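You operate a simulated robot arm through the tools that you are given. There is no shell and no other tool.

You are at the controls of a simulated robot arm. One attempt, no reset.

## Task
Swap the finished white cup for the streaky clear one and stir that even at speed 3.
Fine: white cup on the bench; lock the head down; switch off. Set down upright: white bench cup, clear bench cup.

It is judged by the outcome, as a careful person would: the job done as asked, and still so three seconds after it is handed in. It fails if anything else is knocked over, pushed out of place, dropped, spilled or broken.

## Robot
A 7-joint arm with a two-finger parallel gripper, fixed in place. Base frame: the origin is on the floor under the middle of its stand, x ahead of it, y to its left, z up. Readings come in m, degrees, newtons and seconds.
With the tool pointing down near the work surface it reaches from about 0.44 to 0.9 m from the base axis. Its first joint turns from -17.0 to 126.0 degrees. Payload 1.57 kg.
The tool frame sits at the grasp point between the pads (the TCP): z along the fingers, y along the line on which they close. The tips reach 0.03 m beyond it. The gripper opens to 0.08 m. The fingers are 0.017 m wide and 0.012 m thick; the gripper's body (0.04 by 0.082 m) begins 0.08 m behind the TCP.
Orientation is told as [roll, pitch, yaw] about the base's x, y, z axes, in that order, counted from this pose: with the fingers straight down and closing along the base's y, the tool's x points along the base's -x, its y along +y and its z along -z.

## Interface
- The arm moves only by the tool move_arm. Its argument "deltas" is a list of rows, each a list of 2 entries, a list of its own where there are three numbers: the shift along the tool's x, y, z in m, then the turn, a rotation vector about the tool's x, y, z in degrees. In form: [[[tx, ty, tz], [rx, ry, rz]], ...]. A call has 1 to 20 rows; each row shifts and turns the commanded pose from where the row before left it, along the tool's axes as they then stand. "claw" is the opening, from 0 (shut) to 1 (fully open), set as the call begins (left out, the last holds). Each row takes 0.2 s and may step no farther than 0.05 m and 8.6 degrees from the row before; otherwise, or with a gripper value out of range, the whole call is refused. Where a pose cannot be reached the arm comes as near as it can. A force on the tool above 50 N (or 10 N above the force at the start of the call, whichever is more), or a blocked arm, ends the call early, and 0.2 s more pass. The fingers move at their own pace (about 0.045 m/s each) and stop on an object; they squeeze with about 43 N. The grip force told is the motor's: it shows also when the fingers shut on nothing. Time passes only in rows, and 0.2 s behind the last, so rows that do not move let the fingers close. The reply holds the time, the measured pose of the TCP, the force on the tool along the base axes, the opening and the grip force, in the units named above and with some noise, with the torque about the TCP (base axes, N m) and any sound that the robot's microphone picked up, and new pictures: "views" is both (left out), scene, wrist or none.
- Cameras (640 x 400 px; columns grow to the right, rows downward): "scene" is fixed at [0.0498, -0.6496, 1.708]; the picture's right is [0.39, -0.92, 0.00], its down [-0.79, -0.34, -0.50] and it looks along [0.46, 0.20, -0.86] (base axes); focal length 214 px, centre (320, 200). "wrist" rides on the gripper at [0.072, -0.007, -0.122] in the tool frame; the picture's right is [0.09, 1.00, 0.00], its down [-0.84, 0.08, -0.54] and it looks along [-0.54, 0.05, 0.84] (tool axes); focal length 238 px, centre (320, 200). There is no depth. A picture from a camera that has moved, and an enlarged one, comes with that camera's place and axes in the base frame and with its lens.
- move_column(by): slides the trunk up (or, below 0, down) by that many m; the arm rides with it, the base frame stays. It gives what a move gives, with no picture.
- enlarge(camera, box): a new picture of the part [left, top, right, bottom] of that camera's present view, enlarged. The clock stands still meanwhile.
- close_job(): hands the job in; it is judged then, once.

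Nothing tells you positions but the pictures and the camera data. Unless the task says otherwise, let go and move clear before handing in.

The tools are called by a JSON object that holds its "fn" and its "kwargs". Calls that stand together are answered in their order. move_arm: Moves the arm, as the interface text tells. Its arguments: {"type":"object","properties":{"deltas":{"type":"array"},"claw":{"type":"number"},"views":{"type":"string","enum":["both","scene","wrist","none"]}},"required":["deltas"]} The other tools are called the same way: move_column (by) moves the trunk up or down; enlarge (camera, box) takes an enlarged picture of a part of a camera's view; close_job () hands the job in.

At the start:

```text
time_s: 0.0
eef_pos: [0.433, -0.022, 1.3976]
orientation: [0.0, 0.0, 0.0]
contact_force: [-0.1, 1.0, 0.1]
torque: [-0.02, 0.02, 0.0]
width: 0.08
finger_force: 0.0
trunk travel left (down, up): [-0.725, 0.065]
```

scene: 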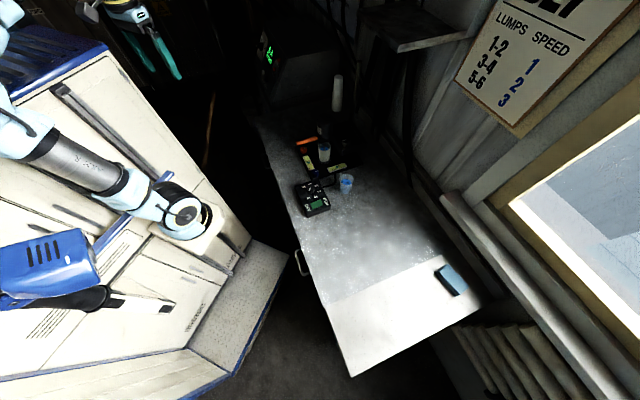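
wrist: 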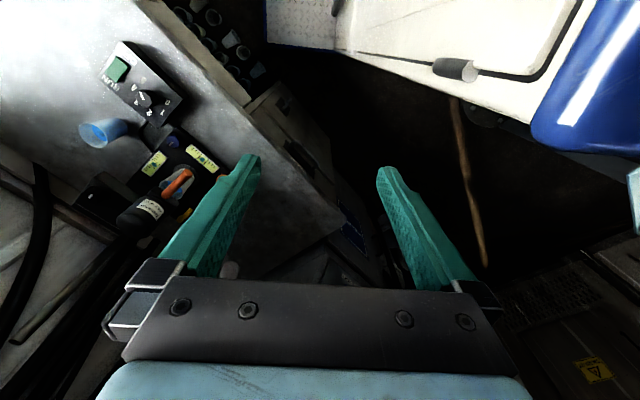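

I see a bench ahead with a mixer (stand, head, labelled parts), a control box with a dial and a green screen, a clear/blue cup, and a white cup on the mixer. I'll zoom in on these before I move anything.

{"fn": "enlarge", "kwargs": {"camera": "scene", "box": [260, 60, 400, 240]}}

{"fn": "enlarge", "kwargs": {"camera": "wrist", "box": [60, 20, 280, 260]}}

{"fn": "enlarge", "kwargs": {"camera": "scene", "box": [430, 0, 640, 140]}}

{"fn": "enlarge", "kwargs": {"camera": "scene", "box": [280, 120, 370, 220]}}

```text
2.22 times, centred on (330, 150) of scene
camera zoom: at [0.0498, -0.6496, 1.708], right [0.39, -0.92, 0.0], down [-0.79, -0.34, -0.5], along [0.46, 0.2, -0.86], focal length 477 px, centre (298, 311)
```

zoom: 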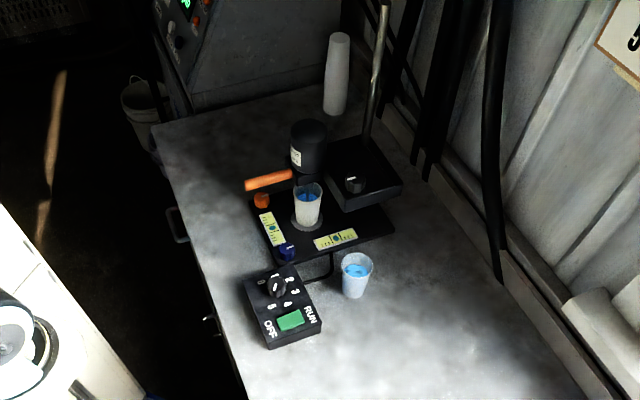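

```text
1.67 times, centred on (170, 140) of wrist
camera zoom: at [0.3607, -0.0277, 1.5202], right [-0.09, 1.0, 0.0], down [0.84, 0.08, 0.54], along [0.54, 0.05, -0.84], focal length 397 px, centre (570, 300)
```

zoom: 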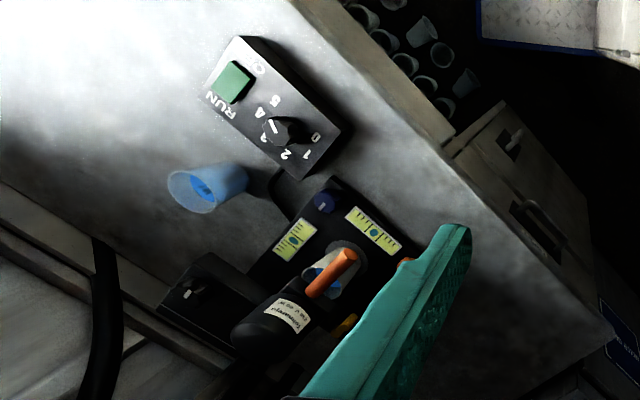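

```text
2.86 times, centred on (535, 70) of scene
camera zoom: at [0.0498, -0.6496, 1.708], right [0.39, -0.92, 0.0], down [-0.79, -0.34, -0.5], along [0.46, 0.2, -0.86], focal length 613 px, centre (-294, 571)
```

zoom: 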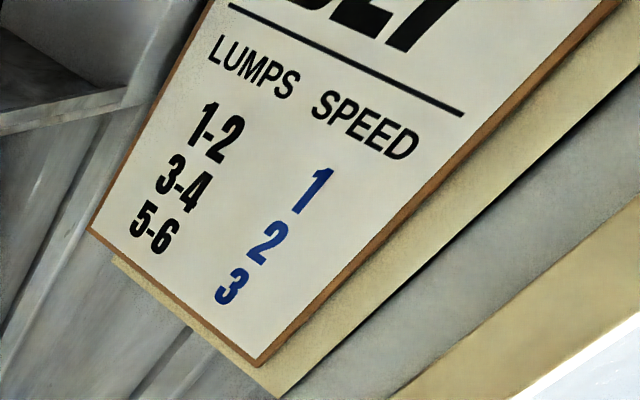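

```text
4.00 times, centred on (325, 170) of scene
camera zoom: at [0.0498, -0.6496, 1.708], right [0.39, -0.92, 0.0], down [-0.79, -0.34, -0.5], along [0.46, 0.2, -0.86], focal length 858 px, centre (300, 320)
```

zoom: 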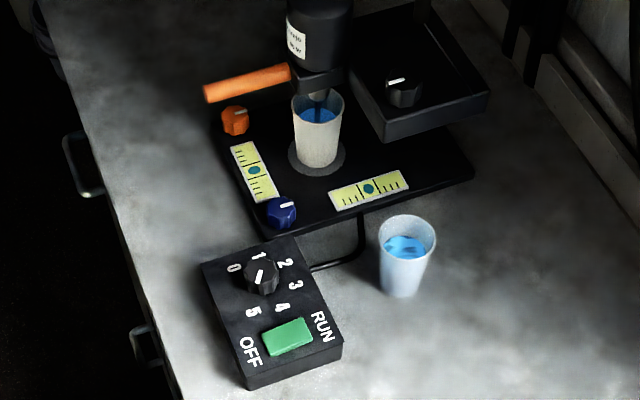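

I place the mixer near (0.70, -0.39), with the motor label and orange handle at z≈1.05 and a black knob on the rear block. The control box is near (0.49, -0.41) and the clear cup near (0.58, -0.54). Next I'll swing the arm over at its present height for a closer look.

{"fn": "move_arm", "kwargs": {"deltas": [[[0, -0.04, 0], [0, 0, 0]], [[0, -0.04, 0], [0, 0, 0]], [[0, -0.04, 0], [0, 0, 0]], [[0, -0.04, 0], [0, 0, 0]]], "views": "both"}}

```text
time_s: 1.0
eef_pos: [0.4323, -0.1838, 1.3976]
orientation: [0.0, 0.0, 0.0]
contact_force: [0.2, 0.2, -0.1]
torque: [-0.06, 0.04, 0.0]
width: 0.0798
finger_force: 0.0
trunk travel left (down, up): [-0.725, 0.065]
camera wrist: at [0.3599, -0.1896, 1.5204], right [-0.09, 1.0, 0.0], down [0.84, 0.08, 0.54], along [0.54, 0.05, -0.84], focal length 238 px, centre (320, 200)
```

scene: 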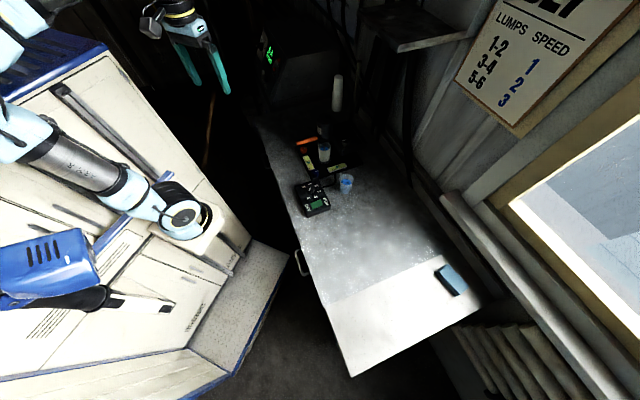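
wrist: 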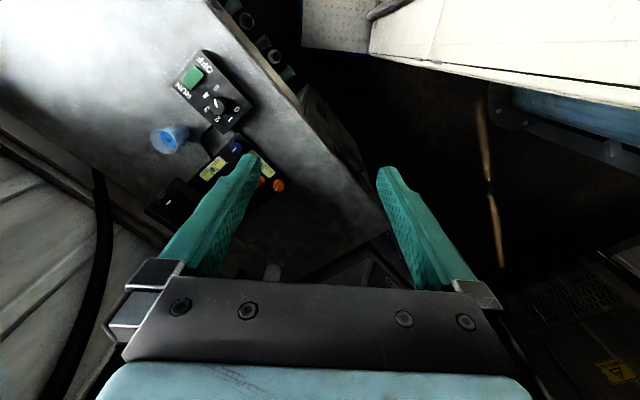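

The arm moved cleanly and the mixer is still ahead and to the left. I'll keep going toward -y for a direct view.

{"fn": "move_arm", "kwargs": {"deltas": [[[0, -0.045, 0], [0, 0, 0]], [[0, -0.045, 0], [0, 0, 0]], [[0, -0.045, 0], [0, 0, 0]], [[0, -0.045, 0], [0, 0, 0]]], "views": "wrist"}}

```text
time_s: 2.0
eef_pos: [0.4325, -0.3628, 1.3982]
orientation: [0.0, 0.1, 0.0]
contact_force: [-1.0, -0.1, 0.8]
torque: [-0.03, -0.03, 0.02]
width: 0.0802
finger_force: 0.2
trunk travel left (down, up): [-0.725, 0.065]
camera wrist: at [0.3589, -0.3688, 1.5217], right [-0.09, 1.0, 0.0], down [0.84, 0.08, 0.54], along [0.54, 0.05, -0.84], focal length 238 px, centre (320, 200)
```

wrist: 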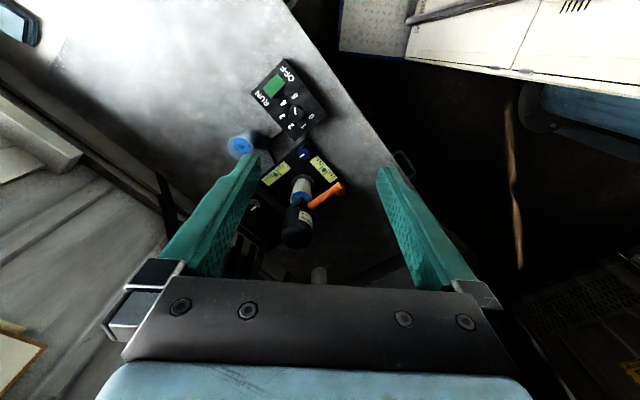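

{"fn": "enlarge", "kwargs": {"camera": "wrist", "box": [220, 50, 380, 260]}}

{"fn": "enlarge", "kwargs": {"camera": "scene", "box": [295, 100, 355, 160]}}

```text
1.90 times, centred on (300, 155) of wrist
camera zoom: at [0.3589, -0.3688, 1.5217], right [-0.09, 1.0, 0.0], down [0.84, 0.08, 0.54], along [0.54, 0.05, -0.84], focal length 454 px, centre (358, 286)
```

zoom: 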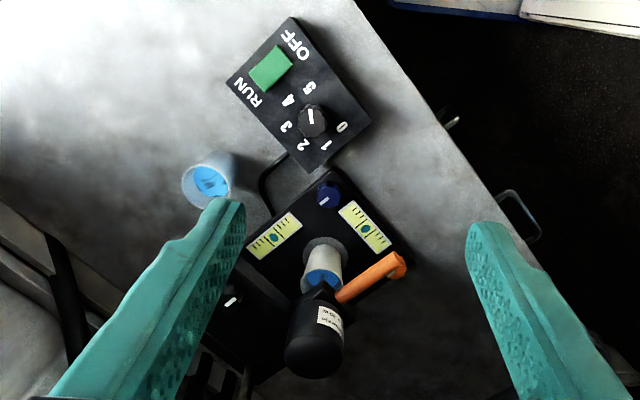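

```text
6.67 times, centred on (325, 130) of scene
camera zoom: at [0.0498, -0.6496, 1.708], right [0.39, -0.92, 0.0], down [-0.79, -0.34, -0.5], along [0.46, 0.2, -0.86], focal length 1430 px, centre (287, 667)
```

zoom: 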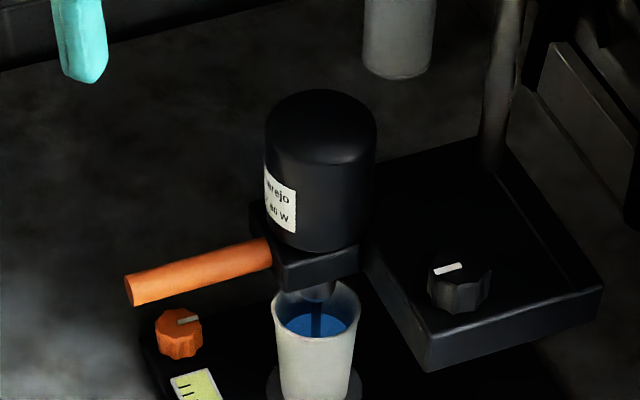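

The control box, both cups, the mixer head and the orange handle are all visible now. I'll lower the trunk 0.2 m, which stays well above everything below the gripper, to see finer detail.

{"fn": "move_column", "kwargs": {"by": -0.2}}

{"fn": "move_arm", "kwargs": {"deltas": [[[0, 0, 0], [0, 0, 0]]], "views": "both"}}

{"fn": "enlarge", "kwargs": {"camera": "wrist", "box": [200, 0, 440, 260]}}

```text
time_s: 4.2
eef_pos: [0.4321, -0.364, 1.1986]
orientation: [0.1, 0.0, 0.0]
contact_force: [1.1, -0.1, -0.8]
torque: [0.0, 0.02, -0.02]
width: 0.0799
finger_force: 0.0
trunk travel left (down, up): [-0.525, 0.265]
```

```text
time_s: 4.6
eef_pos: [0.4323, -0.3625, 1.1973]
orientation: [0.1, 0.0, 0.0]
contact_force: [-0.6, 1.0, -0.2]
torque: [0.0, -0.01, 0.01]
width: 0.0801
finger_force: 0.1
trunk travel left (down, up): [-0.525, 0.265]
camera wrist: at [0.3593, -0.3689, 1.3214], right [-0.09, 1.0, 0.0], down [0.84, 0.08, 0.54], along [0.54, 0.05, -0.84], focal length 238 px, centre (320, 200)
```

scene: 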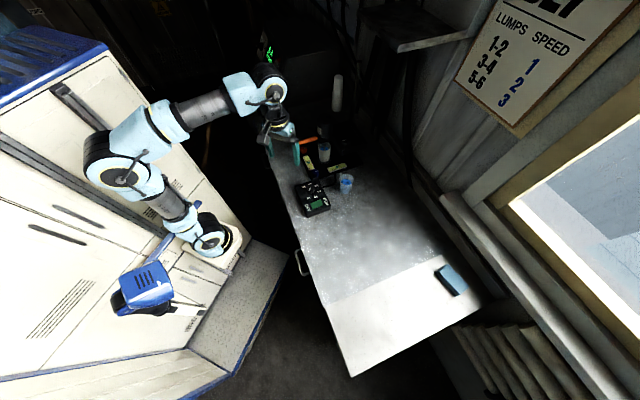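
wrist: 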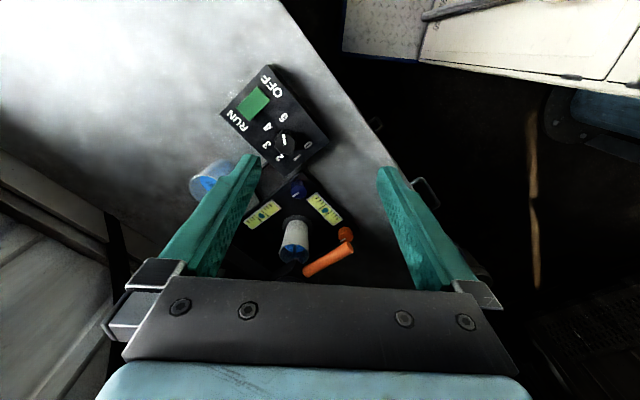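

```text
1.54 times, centred on (320, 130) of wrist
camera zoom: at [0.3593, -0.3689, 1.3214], right [-0.09, 1.0, 0.0], down [0.84, 0.08, 0.54], along [0.54, 0.05, -0.84], focal length 367 px, centre (320, 308)
```

zoom: 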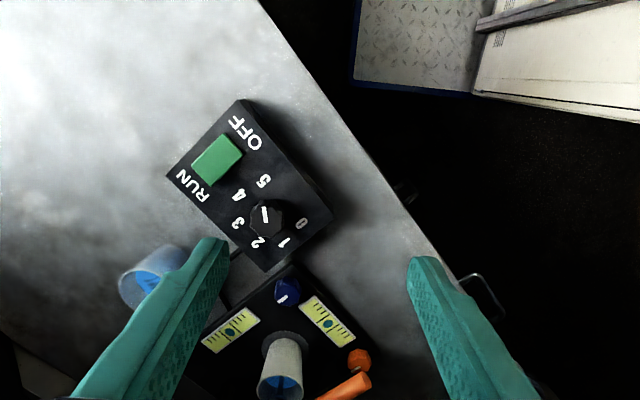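

Now the gripper body hides the motor. I'll pitch the tool so the wrist camera looks forward at the mixer head.

{"fn": "move_arm", "kwargs": {"deltas": [[[0, 0, 0], [0, -7.5, 0]], [[0, 0, 0], [0, -7.5, 0]], [[0, 0, 0], [0, -7.5, 0]], [[0, 0, 0], [0, -7.5, 0]]], "views": "wrist"}}

{"fn": "enlarge", "kwargs": {"camera": "wrist", "box": [200, 80, 400, 260]}}

```text
time_s: 5.6
eef_pos: [0.4323, -0.3629, 1.1991]
orientation: [0.0, -30.1, 0.0]
contact_force: [0.4, 0.1, -0.2]
torque: [-0.01, 0.01, 0.02]
width: 0.0799
finger_force: 0.0
trunk travel left (down, up): [-0.525, 0.265]
camera wrist: at [0.3087, -0.3689, 1.2694], right [-0.08, 1.0, -0.05], down [0.45, 0.08, 0.89], along [0.89, 0.05, -0.46], focal length 238 px, centre (320, 200)
```

wrist: 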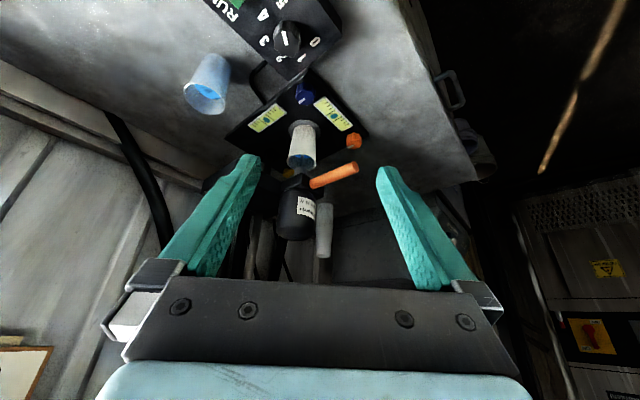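

```text
2.22 times, centred on (300, 170) of wrist
camera zoom: at [0.3087, -0.3689, 1.2694], right [-0.08, 1.0, -0.05], down [0.45, 0.08, 0.89], along [0.89, 0.05, -0.46], focal length 530 px, centre (364, 267)
```

zoom: 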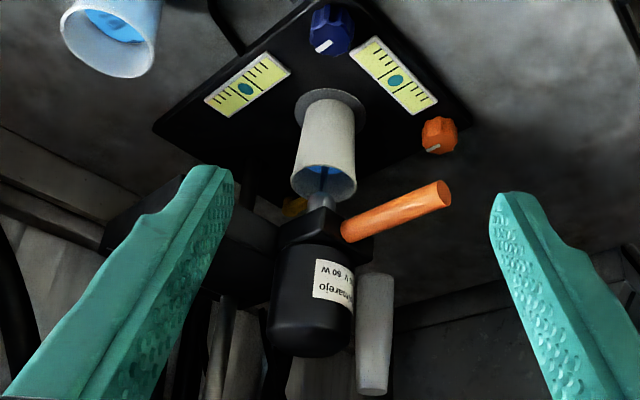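

The picture is upside-down relative to the world: motor below, cup above, orange handle pointing toward me. The bench is turned about 45° from the base, so I'll yaw the tool to face it squarely and look at the mixer from the front.

{"fn": "move_arm", "kwargs": {"deltas": [[[0, 0, 0], [0, 7.5, 0]], [[0, 0, 0], [0, 7.5, 0]], [[0, 0, 0], [0, 7.5, 0]], [[0, 0, 0], [0, 7.5, 0]], [[-0.026, 0.027, 0], [0, 0, 0]], [[-0.026, 0.027, 0], [0, 0, 0]], [[-0.026, 0.027, 0], [0, 0, 0]], [[-0.026, 0.027, 0], [0, 0, 0]], [[0, 0, 0], [0, 0, 7.5]], [[0, 0, 0], [0, 0, 7.5]], [[0, 0, 0], [0, 0, 7.5]], [[0, 0, 0], [0, 0, 7.5]], [[0, 0, 0], [0, 0, 7.5]], [[0, 0, 0], [0, 0, 7.5]]], "views": "both"}}

{"fn": "move_arm", "kwargs": {"deltas": [[[0, 0, 0], [0, -8, 0]], [[0, 0, 0], [0, -8, 0]], [[0, 0, 0], [0, -8, 0]], [[0, 0, 0], [0, -8, 0]], [[0, 0, 0], [0, -8, 0]]], "views": "wrist"}}

{"fn": "enlarge", "kwargs": {"camera": "wrist", "box": [200, 60, 440, 260]}}

```text
time_s: 8.6
eef_pos: [0.5347, -0.2562, 1.1994]
orientation: [0.0, 0.0, -45.1]
contact_force: [-0.5, -0.3, 0.0]
torque: [0.0, 0.01, 0.01]
width: 0.08
finger_force: 0.0
trunk travel left (down, up): [-0.525, 0.265]
camera wrist: at [0.4795, -0.2083, 1.3221], right [0.64, 0.77, 0.0], down [0.65, -0.54, 0.54], along [0.42, -0.35, -0.84], focal length 238 px, centre (320, 200)
```

scene: 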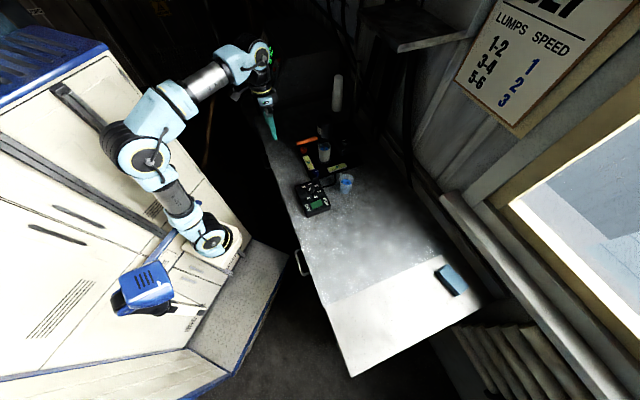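
wrist: 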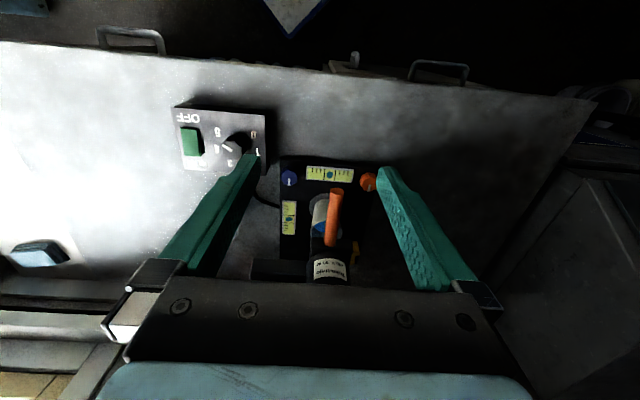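

```text
time_s: 9.8
eef_pos: [0.5367, -0.253, 1.1979]
orientation: [-0.1, -40.1, -44.9]
contact_force: [0.2, -0.1, 0.0]
torque: [0.02, 0.04, -0.05]
width: 0.0802
finger_force: 0.0
trunk travel left (down, up): [-0.525, 0.265]
camera wrist: at [0.4364, -0.1636, 1.2466], right [0.65, 0.75, -0.06], down [0.26, -0.15, 0.95], along [0.71, -0.64, -0.29], focal length 238 px, centre (320, 200)
```

wrist: 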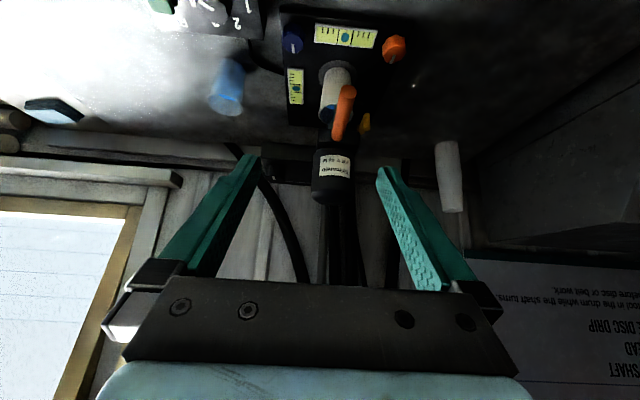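

```text
2.00 times, centred on (320, 160) of wrist
camera zoom: at [0.4364, -0.1636, 1.2466], right [0.65, 0.75, -0.06], down [0.26, -0.15, 0.95], along [0.71, -0.64, -0.29], focal length 477 px, centre (320, 280)
```

zoom: 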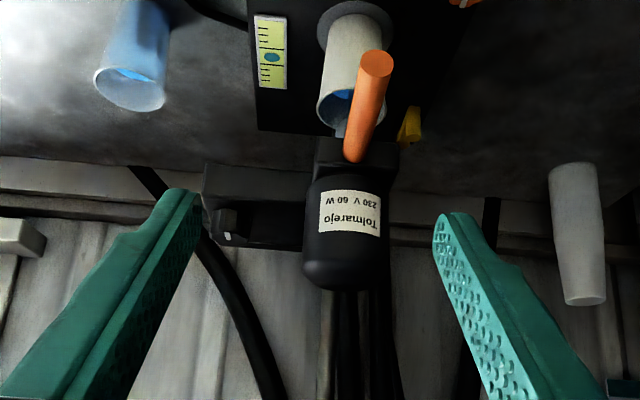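

There's a yellow lever behind the motor head, and upside-down text on a placard at the right. I'll zoom in on both.

{"fn": "enlarge", "kwargs": {"camera": "wrist", "box": [440, 240, 640, 400]}}

{"fn": "enlarge", "kwargs": {"camera": "wrist", "box": [270, 80, 390, 210]}}

{"fn": "enlarge", "kwargs": {"camera": "scene", "box": [290, 130, 360, 220]}}

```text
2.50 times, centred on (540, 320) of wrist
camera zoom: at [0.4364, -0.1636, 1.2466], right [0.65, 0.75, -0.06], down [0.26, -0.15, 0.95], along [0.71, -0.64, -0.29], focal length 596 px, centre (-230, -100)
```

zoom: 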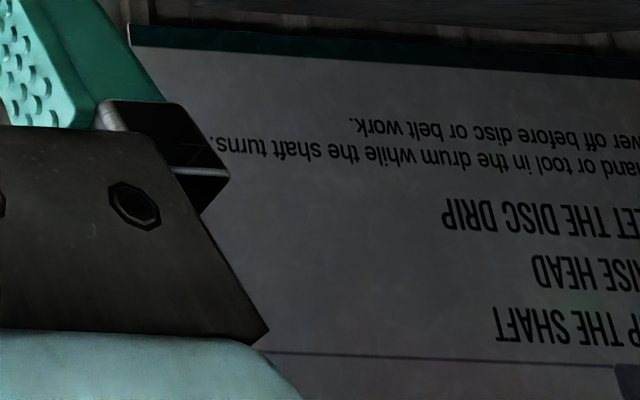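

```text
3.08 times, centred on (330, 145) of wrist
camera zoom: at [0.4364, -0.1636, 1.2466], right [0.65, 0.75, -0.06], down [0.26, -0.15, 0.95], along [0.71, -0.64, -0.29], focal length 733 px, centre (289, 369)
```

zoom: 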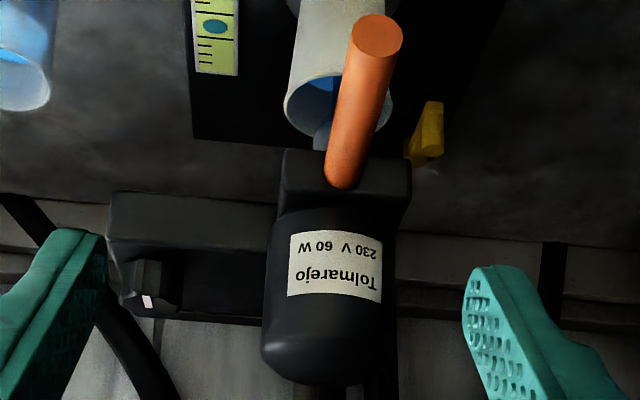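

```text
4.44 times, centred on (325, 175) of scene
camera zoom: at [0.0498, -0.6496, 1.708], right [0.39, -0.92, 0.0], down [-0.79, -0.34, -0.5], along [0.46, 0.2, -0.86], focal length 953 px, centre (298, 311)
```

zoom: 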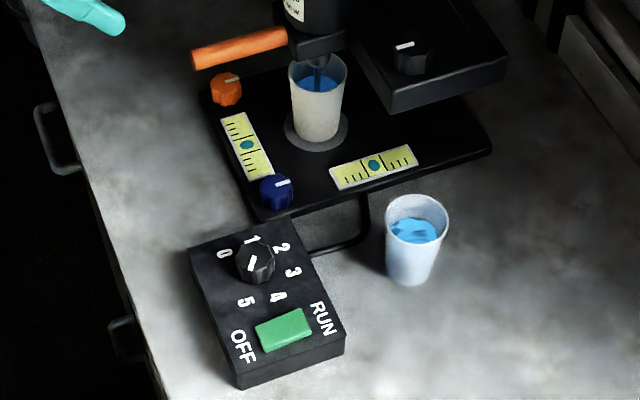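

The placard reads "…P THE SHAFT / RAISE HEAD / LET THE DISC DRIP", which looks like the mixer's own procedure. I'll turn the camera left to read all of it.

{"fn": "move_arm", "kwargs": {"deltas": [[[0, 0, 0], [-4.5, 0, -5.36]], [[0, 0, 0], [-4.5, 0, -5.36]], [[0, 0, 0], [-4.5, 0, -5.36]], [[0, 0, 0], [-4.5, 0, -5.36]], [[0, 0, 0], [-4.5, 0, -5.36]], [[0, 0, 0], [-4.5, 0, -5.36]]], "views": "wrist"}}

```text
time_s: 11.2
eef_pos: [0.559, -0.2611, 1.1804]
orientation: [0.0, -39.9, -10.0]
contact_force: [0.5, -0.8, -0.2]
torque: [-0.04, -0.04, -0.01]
width: 0.08
finger_force: 0.1
out of reach, approached as far as the arm can: row 1, 2, 3, 4
trunk travel left (down, up): [-0.525, 0.265]
camera wrist: at [0.4269, -0.2443, 1.2293], right [0.1, 0.99, -0.06], down [0.3, 0.03, 0.95], along [0.95, -0.12, -0.3], focal length 238 px, centre (320, 200)
```

wrist: 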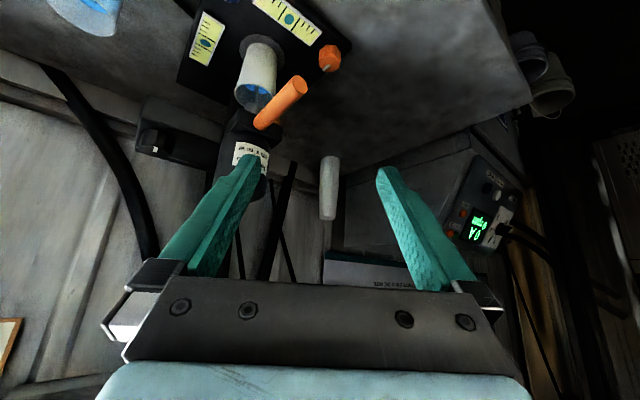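

The placard now sits behind the gripper body in the picture, and a green display shows on the far-left machine. I'll raise the trunk so both come into a clear part of the view.

{"fn": "move_column", "kwargs": {"by": 0.22}}

{"fn": "move_arm", "kwargs": {"deltas": [[[0, 0, 0], [0, 0, 0]]], "views": "wrist"}}

{"fn": "enlarge", "kwargs": {"camera": "wrist", "box": [260, 120, 440, 290]}}

{"fn": "enlarge", "kwargs": {"camera": "wrist", "box": [420, 80, 560, 220]}}

```text
time_s: 13.5
eef_pos: [0.5586, -0.2616, 1.4005]
orientation: [0.1, -39.9, -10.0]
contact_force: [-0.6, 0.1, -0.1]
torque: [-0.01, 0.03, 0.0]
width: 0.0801
finger_force: 0.0
trunk travel left (down, up): [-0.745, 0.045]
```

```text
time_s: 13.9
eef_pos: [0.5599, -0.2617, 1.401]
orientation: [0.0, -39.9, -10.0]
contact_force: [0.4, 0.8, 0.0]
torque: [-0.04, 0.01, 0.04]
width: 0.0799
finger_force: 0.0
trunk travel left (down, up): [-0.745, 0.045]
camera wrist: at [0.4269, -0.2442, 1.4494], right [0.1, 0.99, -0.06], down [0.3, 0.02, 0.95], along [0.95, -0.12, -0.3], focal length 238 px, centre (320, 200)
```

wrist: 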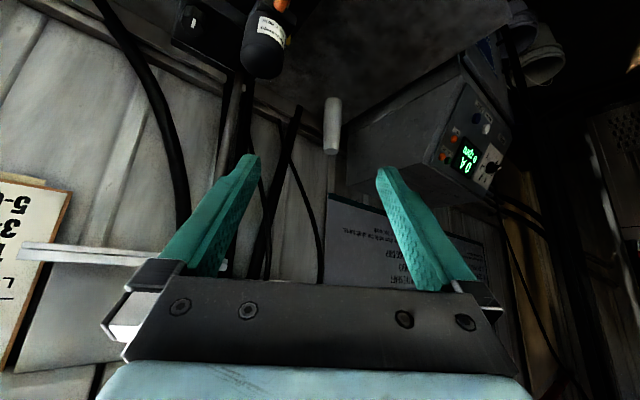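

```text
2.35 times, centred on (350, 205) of wrist
camera zoom: at [0.4269, -0.2442, 1.4494], right [0.1, 0.99, -0.06], down [0.3, 0.02, 0.95], along [0.95, -0.12, -0.3], focal length 561 px, centre (249, 188)
```

zoom: 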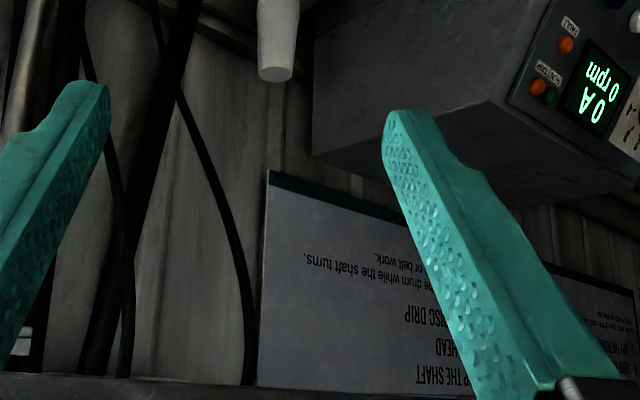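

```text
2.86 times, centred on (490, 150) of wrist
camera zoom: at [0.4269, -0.2442, 1.4494], right [0.1, 0.99, -0.06], down [0.3, 0.02, 0.95], along [0.95, -0.12, -0.3], focal length 681 px, centre (-166, 343)
```

zoom: 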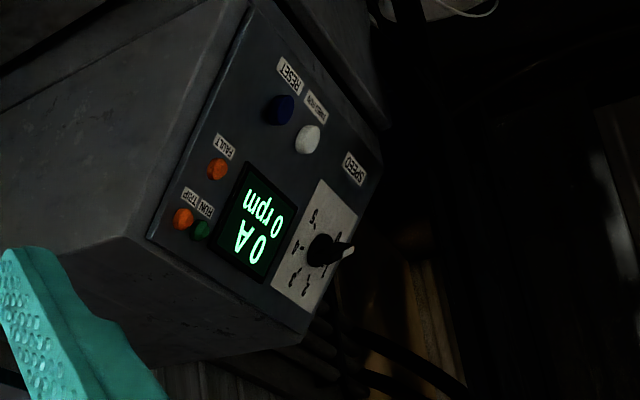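

The placard and the "0 A 0 rpm" panel belong to another, larger machine; ours has its own small control box. Next I want a view from the mixer's left side to see the yellow part, so I'll square the tool, yaw it and move left of the mixer while staying high.

{"fn": "move_arm", "kwargs": {"deltas": [[[0, 0, 0], [0, 8, 0]], [[0, 0, 0], [0, 8, 0]], [[0, 0, 0], [0, 8, 0]], [[0, 0, 0], [0, 8, 0]], [[0, 0, 0], [0, 8, 0]], [[0, 0, 0], [0, 0, 8]], [[0, 0, 0], [0, 0, 8]], [[0, 0, 0], [0, 0, 8]], [[0, 0, 0], [0, 0, 8]], [[0, 0, 0], [0, 0, 8]], [[0, 0, 0], [0, 0, 8]], [[0, 0, 0], [0, 0, 8]], [[0, 0, 0], [0, 0, 8]], [[0, 0, 0], [0, 0, 8]], [[0, 0, 0], [0, 0, 8]]], "views": "wrist"}}

```text
time_s: 17.1
eef_pos: [0.559, -0.2637, 1.401]
orientation: [0.0, 0.0, -90.2]
contact_force: [0.1, -0.3, -0.1]
torque: [-0.02, 0.01, -0.02]
width: 0.08
finger_force: 0.1
trunk travel left (down, up): [-0.745, 0.045]
camera wrist: at [0.5527, -0.1898, 1.5241], right [1.0, 0.09, 0.0], down [0.08, -0.84, 0.54], along [0.05, -0.54, -0.84], focal length 238 px, centre (320, 200)
```

wrist: 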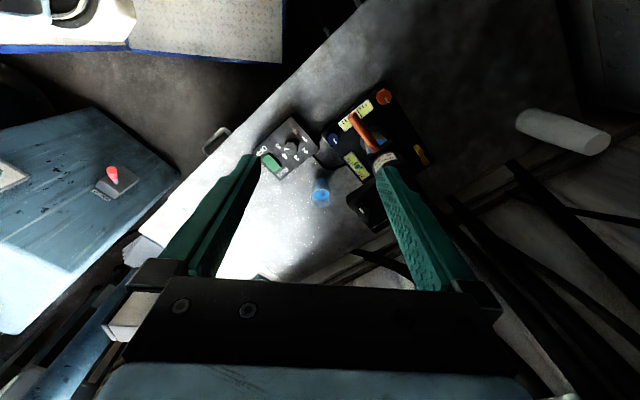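

Good: the yellow piece appears at the rear-left of the plate. I'll translate to the left of the mixer, still high.

{"fn": "move_arm", "kwargs": {"deltas": [[[0.01, 0.044, 0], [0, 0, 0]], [[0.01, 0.044, 0], [0, 0, 0]], [[0.01, 0.044, 0], [0, 0, 0]], [[0.01, 0.044, 0], [0, 0, 0]], [[0.01, 0.044, 0], [0, 0, 0]]], "views": "wrist"}}

{"fn": "move_column", "kwargs": {"by": -0.2}}

{"fn": "move_arm", "kwargs": {"deltas": [[[0, 0, 0], [0, 0, 0]]], "views": "both"}}

```text
time_s: 18.3
eef_pos: [0.7664, -0.2132, 1.3989]
orientation: [0.1, 0.0, -90.1]
contact_force: [-0.9, 0.4, 0.9]
torque: [-0.01, -0.1, -0.01]
width: 0.0801
finger_force: 0.0
out of reach, approached as far as the arm can: row 5
trunk travel left (down, up): [-0.745, 0.045]
camera wrist: at [0.758, -0.1403, 1.5217], right [1.0, 0.09, 0.0], down [0.08, -0.84, 0.54], along [0.05, -0.54, -0.84], focal length 238 px, centre (320, 200)
```

wrist: 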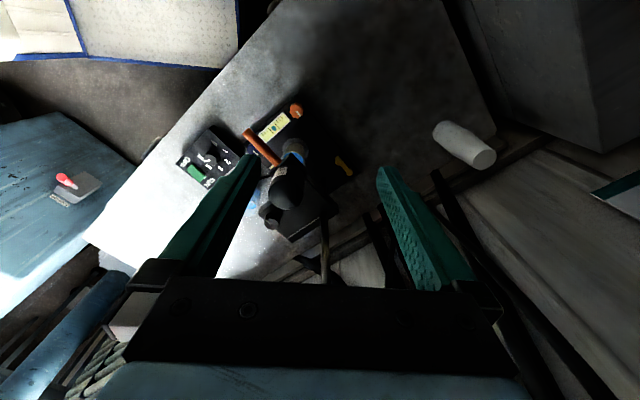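

```text
time_s: 20.5
eef_pos: [0.7669, -0.2129, 1.1972]
orientation: [0.0, -0.1, -90.0]
contact_force: [-0.2, 0.0, -0.4]
torque: [0.0, 0.01, 0.01]
width: 0.0798
finger_force: 0.0
trunk travel left (down, up): [-0.545, 0.245]
```

```text
time_s: 20.9
eef_pos: [0.7668, -0.2119, 1.1965]
orientation: [0.0, 0.0, -90.0]
contact_force: [-0.6, 0.3, -0.7]
torque: [-0.01, -0.02, 0.02]
width: 0.0802
finger_force: 0.0
trunk travel left (down, up): [-0.545, 0.245]
camera wrist: at [0.7601, -0.1406, 1.3199], right [1.0, 0.09, 0.0], down [0.08, -0.84, 0.54], along [0.05, -0.54, -0.84], focal length 238 px, centre (320, 200)
```

scene: 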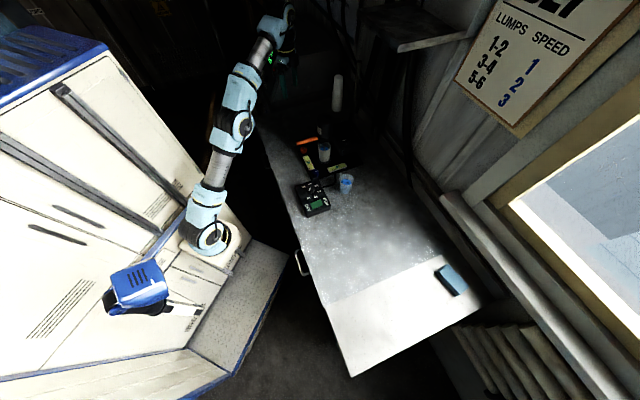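
wrist: 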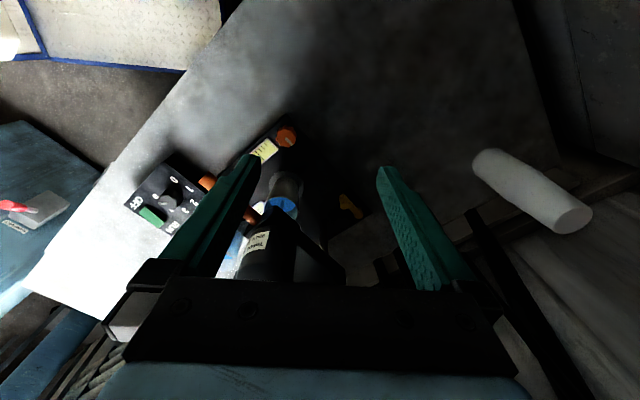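

{"fn": "enlarge", "kwargs": {"camera": "wrist", "box": [230, 110, 400, 290]}}

{"fn": "enlarge", "kwargs": {"camera": "wrist", "box": [110, 110, 260, 250]}}

```text
2.22 times, centred on (315, 200) of wrist
camera zoom: at [0.7601, -0.1406, 1.3199], right [1.0, 0.09, 0.0], down [0.08, -0.84, 0.54], along [0.05, -0.54, -0.84], focal length 530 px, centre (331, 200)
```

zoom: 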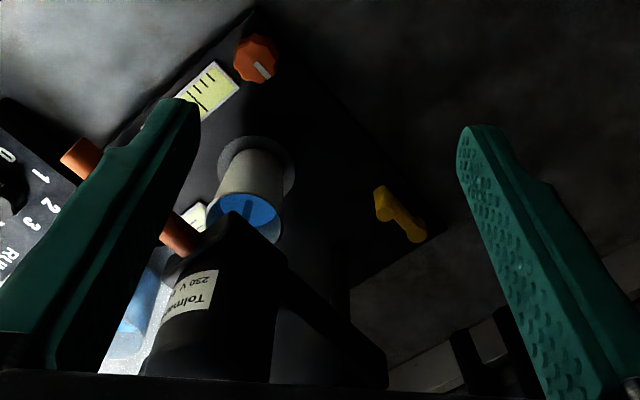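

```text
2.86 times, centred on (185, 180) of wrist
camera zoom: at [0.7601, -0.1406, 1.3199], right [1.0, 0.09, 0.0], down [0.08, -0.84, 0.54], along [0.05, -0.54, -0.84], focal length 681 px, centre (706, 257)
```

zoom: 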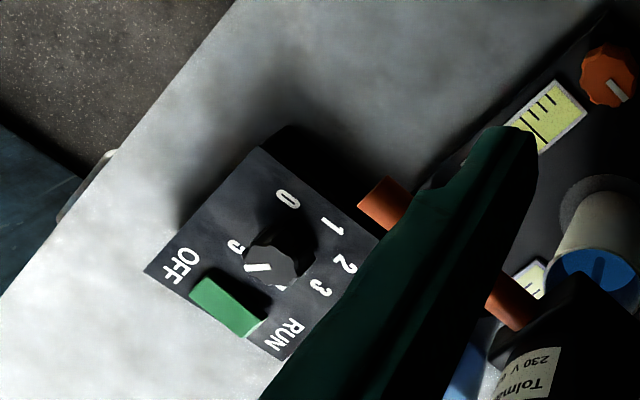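

From here the head arm clearly runs back from the motor toward the post, and the yellow lever is at the plate's rear-left. I'll lower and tilt for a side view at arm height.

{"fn": "move_column", "kwargs": {"by": -0.12}}

{"fn": "move_arm", "kwargs": {"deltas": [[[0, 0, 0], [0, -7, 0]], [[0, 0, 0], [0, -7, 0]], [[0, 0, 0], [0, -7, 0]], [[0, 0, 0], [0, -7, 0]], [[0, 0, 0], [0, -7, 0]]], "views": "wrist"}}

{"fn": "enlarge", "kwargs": {"camera": "wrist", "box": [220, 90, 420, 290]}}

```text
time_s: 22.4
eef_pos: [0.767, -0.2135, 1.0763]
orientation: [0.1, 0.0, -90.1]
contact_force: [1.0, 0.8, 0.0]
torque: [-0.02, -0.01, 0.02]
width: 0.08
finger_force: 0.1
trunk travel left (down, up): [-0.425, 0.365]
```

```text
time_s: 23.6
eef_pos: [0.7675, -0.2139, 1.0778]
orientation: [0.0, -35.2, -90.1]
contact_force: [-1.2, 0.9, 0.1]
torque: [-0.03, -0.01, 0.0]
width: 0.08
finger_force: 0.0
trunk travel left (down, up): [-0.425, 0.365]
camera wrist: at [0.7603, -0.0844, 1.1372], right [1.0, 0.07, -0.05], down [0.08, -0.37, 0.92], along [0.05, -0.92, -0.38], focal length 238 px, centre (320, 200)
```

wrist: 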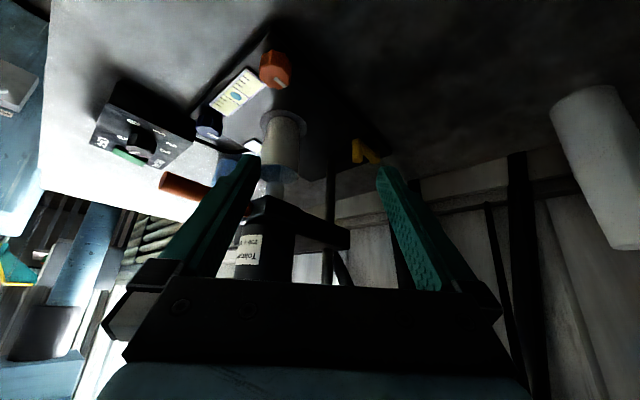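

```text
2.00 times, centred on (320, 190) of wrist
camera zoom: at [0.7603, -0.0844, 1.1372], right [1.0, 0.07, -0.05], down [0.08, -0.37, 0.92], along [0.05, -0.92, -0.38], focal length 477 px, centre (320, 220)
```

zoom: 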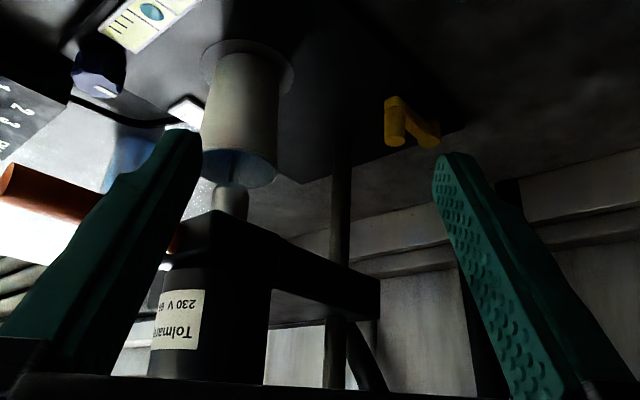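

The post, head arm, motor and shaft are clear now. I'll zoom in on the yellow lever and then on the dial from here.

{"fn": "enlarge", "kwargs": {"camera": "wrist", "box": [320, 120, 410, 190]}}

{"fn": "enlarge", "kwargs": {"camera": "wrist", "box": [250, 150, 380, 290]}}

{"fn": "enlarge", "kwargs": {"camera": "scene", "box": [295, 175, 335, 220]}}

{"fn": "enlarge", "kwargs": {"camera": "scene", "box": [330, 125, 380, 165]}}

```text
5.71 times, centred on (365, 155) of wrist
camera zoom: at [0.7603, -0.0844, 1.1372], right [1.0, 0.07, -0.05], down [0.08, -0.37, 0.92], along [0.05, -0.92, -0.38], focal length 1362 px, centre (63, 457)
```

zoom: 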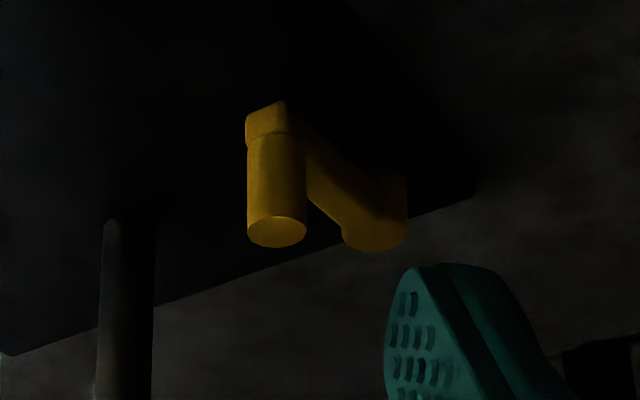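

```text
2.86 times, centred on (315, 220) of wrist
camera zoom: at [0.7603, -0.0844, 1.1372], right [1.0, 0.07, -0.05], down [0.08, -0.37, 0.92], along [0.05, -0.92, -0.38], focal length 681 px, centre (334, 143)
```

zoom: 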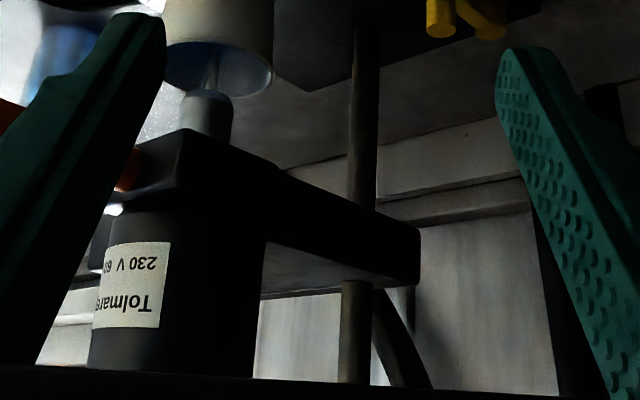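

```text
8.89 times, centred on (315, 198) of scene
camera zoom: at [0.0498, -0.6496, 1.708], right [0.39, -0.92, 0.0], down [-0.79, -0.34, -0.5], along [0.46, 0.2, -0.86], focal length 1906 px, centre (364, 222)
```

zoom: 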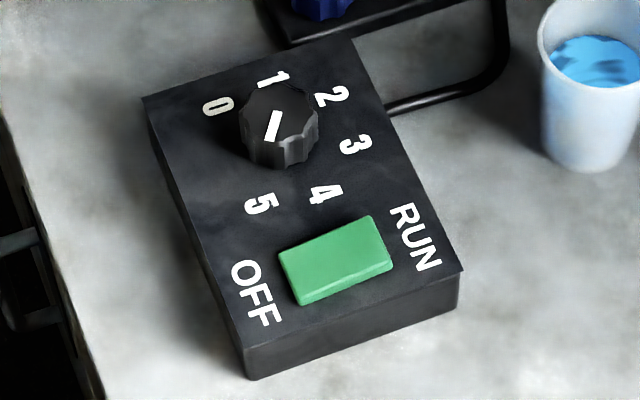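

```text
10.00 times, centred on (355, 145) of scene
camera zoom: at [0.0498, -0.6496, 1.708], right [0.39, -0.92, 0.0], down [-0.79, -0.34, -0.5], along [0.46, 0.2, -0.86], focal length 2145 px, centre (-30, 750)
```

zoom: 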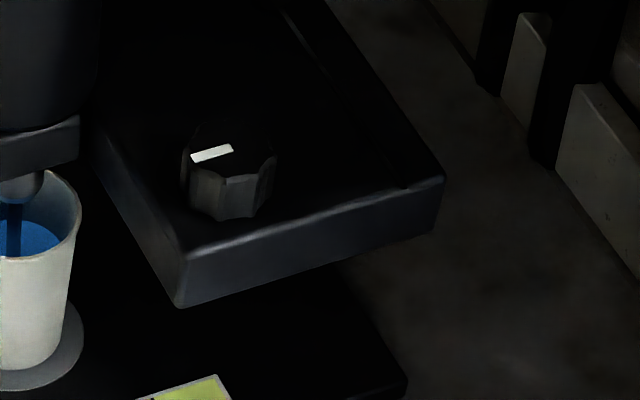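

The dial pointer appears to sit at 5, so I'll have to set it to 3. Next I want a close top view of the black knob on the head block, so I'll back out, rise and move in front of it.

{"fn": "move_arm", "kwargs": {"deltas": [[[0, 0, 0], [0, 7, 0]], [[0, 0, 0], [0, 7, 0]], [[0, 0, 0], [0, 7, 0]], [[0, 0, 0], [0, 7, 0]], [[0, 0, 0], [0, 7, 0]]], "views": "none"}}

{"fn": "move_column", "kwargs": {"by": 0.24}}

{"fn": "move_arm", "kwargs": {"deltas": [[[-0.0233, -0.0407, 0], [0, 0, 0]], [[-0.0233, -0.0407, 0], [0, 0, 0]], [[-0.0233, -0.0407, 0], [0, 0, 0]], [[-0.0233, -0.0407, 0], [0, 0, 0]], [[-0.0233, -0.0407, 0], [0, 0, 0]], [[-0.0233, -0.0407, 0], [0, 0, 0]], [[0, 0, 0], [0, 0, -7.5]], [[0, 0, 0], [0, 0, -7.5]], [[0, 0, 0], [0, 0, -7.5]], [[0, 0, 0], [0, 0, -7.5]], [[0, 0, 0], [0, 0, -7.5]], [[0, 0, 0], [0, 0, -7.5]]], "views": "wrist"}}

```text
time_s: 24.8
eef_pos: [0.7658, -0.2131, 1.0758]
orientation: [0.0, 0.1, -90.0]
contact_force: [-0.1, 0.4, 0.2]
torque: [0.0, -0.02, 0.0]
width: 0.0802
finger_force: 0.1
trunk travel left (down, up): [-0.425, 0.365]
```

```text
time_s: 27.3
eef_pos: [0.7664, -0.2131, 1.3166]
orientation: [0.0, 0.0, -90.0]
contact_force: [-0.6, 0.1, -0.7]
torque: [-0.03, -0.03, 0.02]
width: 0.0803
finger_force: 0.1
trunk travel left (down, up): [-0.665, 0.125]
```

```text
time_s: 29.9
eef_pos: [0.5219, -0.3527, 1.3151]
orientation: [0.0, 0.0, -44.9]
contact_force: [0.3, 0.1, 0.4]
torque: [0.0, -0.02, 0.02]
width: 0.0802
finger_force: 0.0
trunk travel left (down, up): [-0.665, 0.125]
camera wrist: at [0.466, -0.3067, 1.439], right [0.64, 0.77, 0.0], down [0.65, -0.54, 0.54], along [0.42, -0.35, -0.84], focal length 238 px, centre (320, 200)
```

wrist: 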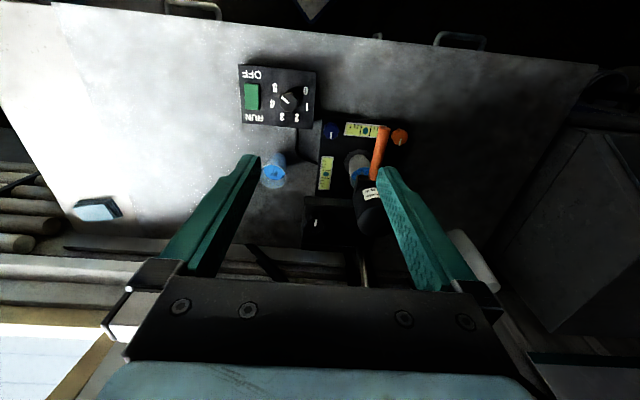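

{"fn": "enlarge", "kwargs": {"camera": "wrist", "box": [280, 160, 400, 270]}}

{"fn": "enlarge", "kwargs": {"camera": "wrist", "box": [230, 50, 330, 140]}}

{"fn": "enlarge", "kwargs": {"camera": "wrist", "box": [310, 110, 420, 200]}}

```text
3.64 times, centred on (340, 215) of wrist
camera zoom: at [0.466, -0.3067, 1.439], right [0.64, 0.77, 0.0], down [0.65, -0.54, 0.54], along [0.42, -0.35, -0.84], focal length 867 px, centre (247, 146)
```

zoom: 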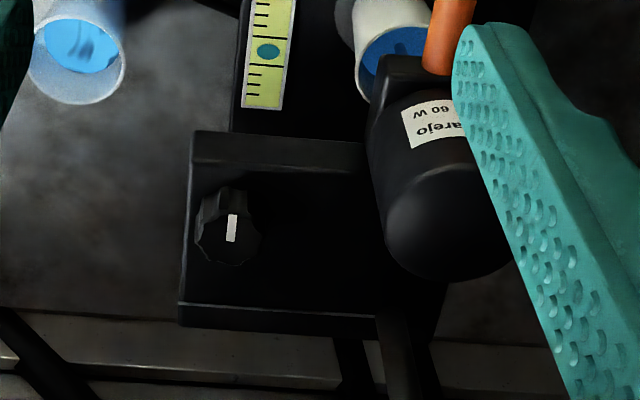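

```text
4.44 times, centred on (280, 95) of wrist
camera zoom: at [0.466, -0.3067, 1.439], right [0.64, 0.77, 0.0], down [0.65, -0.54, 0.54], along [0.42, -0.35, -0.84], focal length 1059 px, centre (498, 667)
```

zoom: 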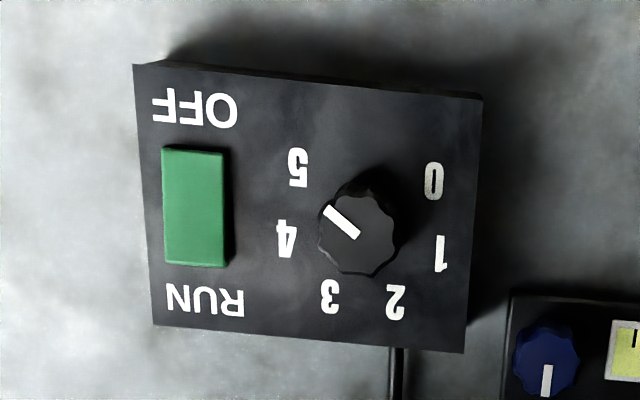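

```text
4.44 times, centred on (365, 155) of wrist
camera zoom: at [0.466, -0.3067, 1.439], right [0.64, 0.77, 0.0], down [0.65, -0.54, 0.54], along [0.42, -0.35, -0.84], focal length 1059 px, centre (120, 400)
```

zoom: 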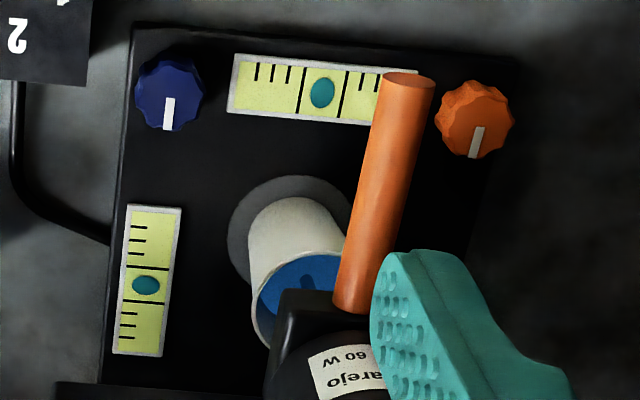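

I can read the panel now: the dial is at 5, numbers fall counter-clockwise (seen from above), and OFF is the side of the rocker nearer me. The head block carries a black knob with its pointer toward me. Next I'll look at the block from its right side to see how it ties to the post.

{"fn": "move_arm", "kwargs": {"deltas": [[[-0.0167, -0.04, 0], [0, 0, 0]], [[-0.0167, -0.04, 0], [0, 0, 0]], [[-0.0167, -0.04, 0], [0, 0, 0]], [[-0.0167, -0.04, 0], [0, 0, 0]], [[-0.0167, -0.04, 0], [0, 0, 0]], [[-0.0167, -0.04, 0], [0, 0, 0]], [[0, 0, 0], [0, 0, -8]], [[0, 0, 0], [0, 0, -8]], [[0, 0, 0], [0, 0, -8]], [[0, 0, 0], [0, 0, -8]], [[0, 0, 0], [0, 0, -8]], [[0, 0, 0], [0, 0, -8]], [[0, 0, 0], [0, 0, -8]], [[0, 0, 0], [0, 0, -8]], [[0, 0, 0], [0, 0, -8]], [[0, 0, 0], [0, 0, -8]]], "views": "both"}}

```text
time_s: 33.3
eef_pos: [0.4237, -0.5938, 1.3153]
orientation: [0.0, -0.1, 35.1]
contact_force: [0.4, -0.3, -0.2]
torque: [0.03, 0.01, 0.0]
width: 0.08
finger_force: 0.1
trunk travel left (down, up): [-0.665, 0.125]
camera wrist: at [0.3678, -0.6395, 1.4384], right [-0.65, 0.76, 0.0], down [0.64, 0.54, 0.54], along [0.41, 0.35, -0.84], focal length 238 px, centre (320, 200)
```

scene: 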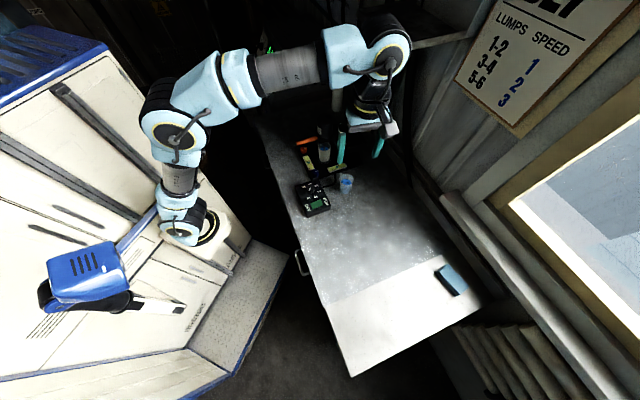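
wrist: 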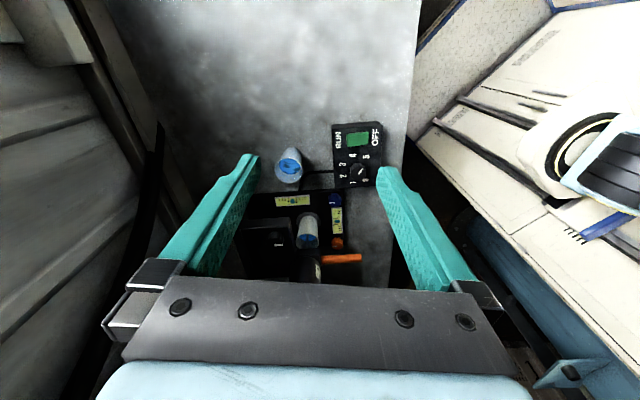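

{"fn": "move_column", "kwargs": {"by": -0.2}}

{"fn": "move_arm", "kwargs": {"deltas": [[[0, 0, 0], [0, -8, 0]], [[0, 0, 0], [0, -8, 0]], [[0, 0, 0], [0, -8, 0]], [[0, 0, 0], [0, -8, 0]]], "views": "wrist"}}

{"fn": "enlarge", "kwargs": {"camera": "wrist", "box": [220, 100, 420, 290]}}

```text
time_s: 35.4
eef_pos: [0.4238, -0.5933, 1.1148]
orientation: [0.0, 0.1, 34.9]
contact_force: [-0.6, -0.2, 0.8]
torque: [-0.01, -0.01, -0.01]
width: 0.08
finger_force: 0.1
trunk travel left (down, up): [-0.465, 0.325]
```

```text
time_s: 36.4
eef_pos: [0.424, -0.5931, 1.1145]
orientation: [0.0, -32.1, 34.9]
contact_force: [0.5, -0.1, -0.1]
torque: [-0.01, 0.03, -0.01]
width: 0.0804
finger_force: 0.1
trunk travel left (down, up): [-0.465, 0.325]
camera wrist: at [0.3242, -0.67, 1.1816], right [-0.64, 0.77, -0.05], down [0.3, 0.3, 0.9], along [0.71, 0.56, -0.42], focal length 238 px, centre (320, 200)
```

wrist: 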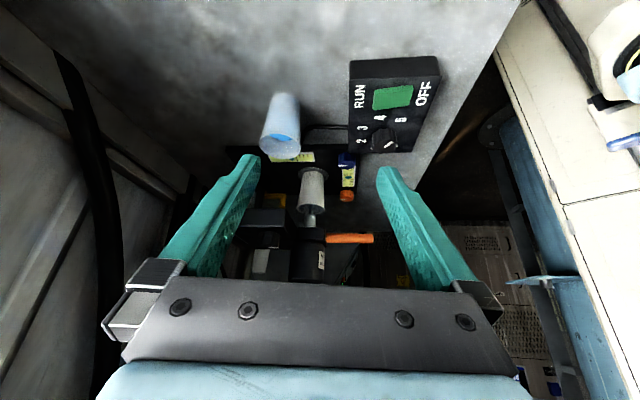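

```text
2.11 times, centred on (320, 195) of wrist
camera zoom: at [0.3242, -0.67, 1.1816], right [-0.64, 0.77, -0.05], down [0.3, 0.3, 0.9], along [0.71, 0.56, -0.42], focal length 502 px, centre (320, 210)
```

zoom: 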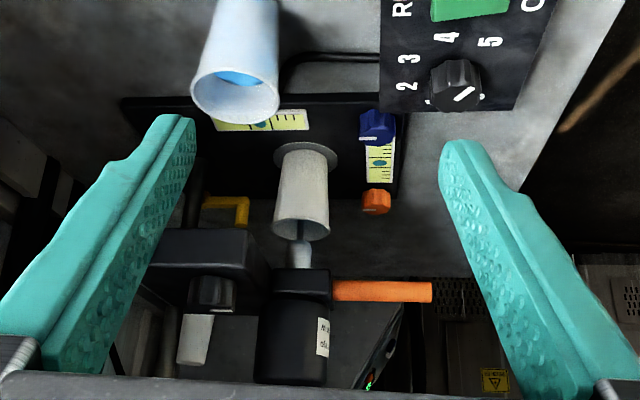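

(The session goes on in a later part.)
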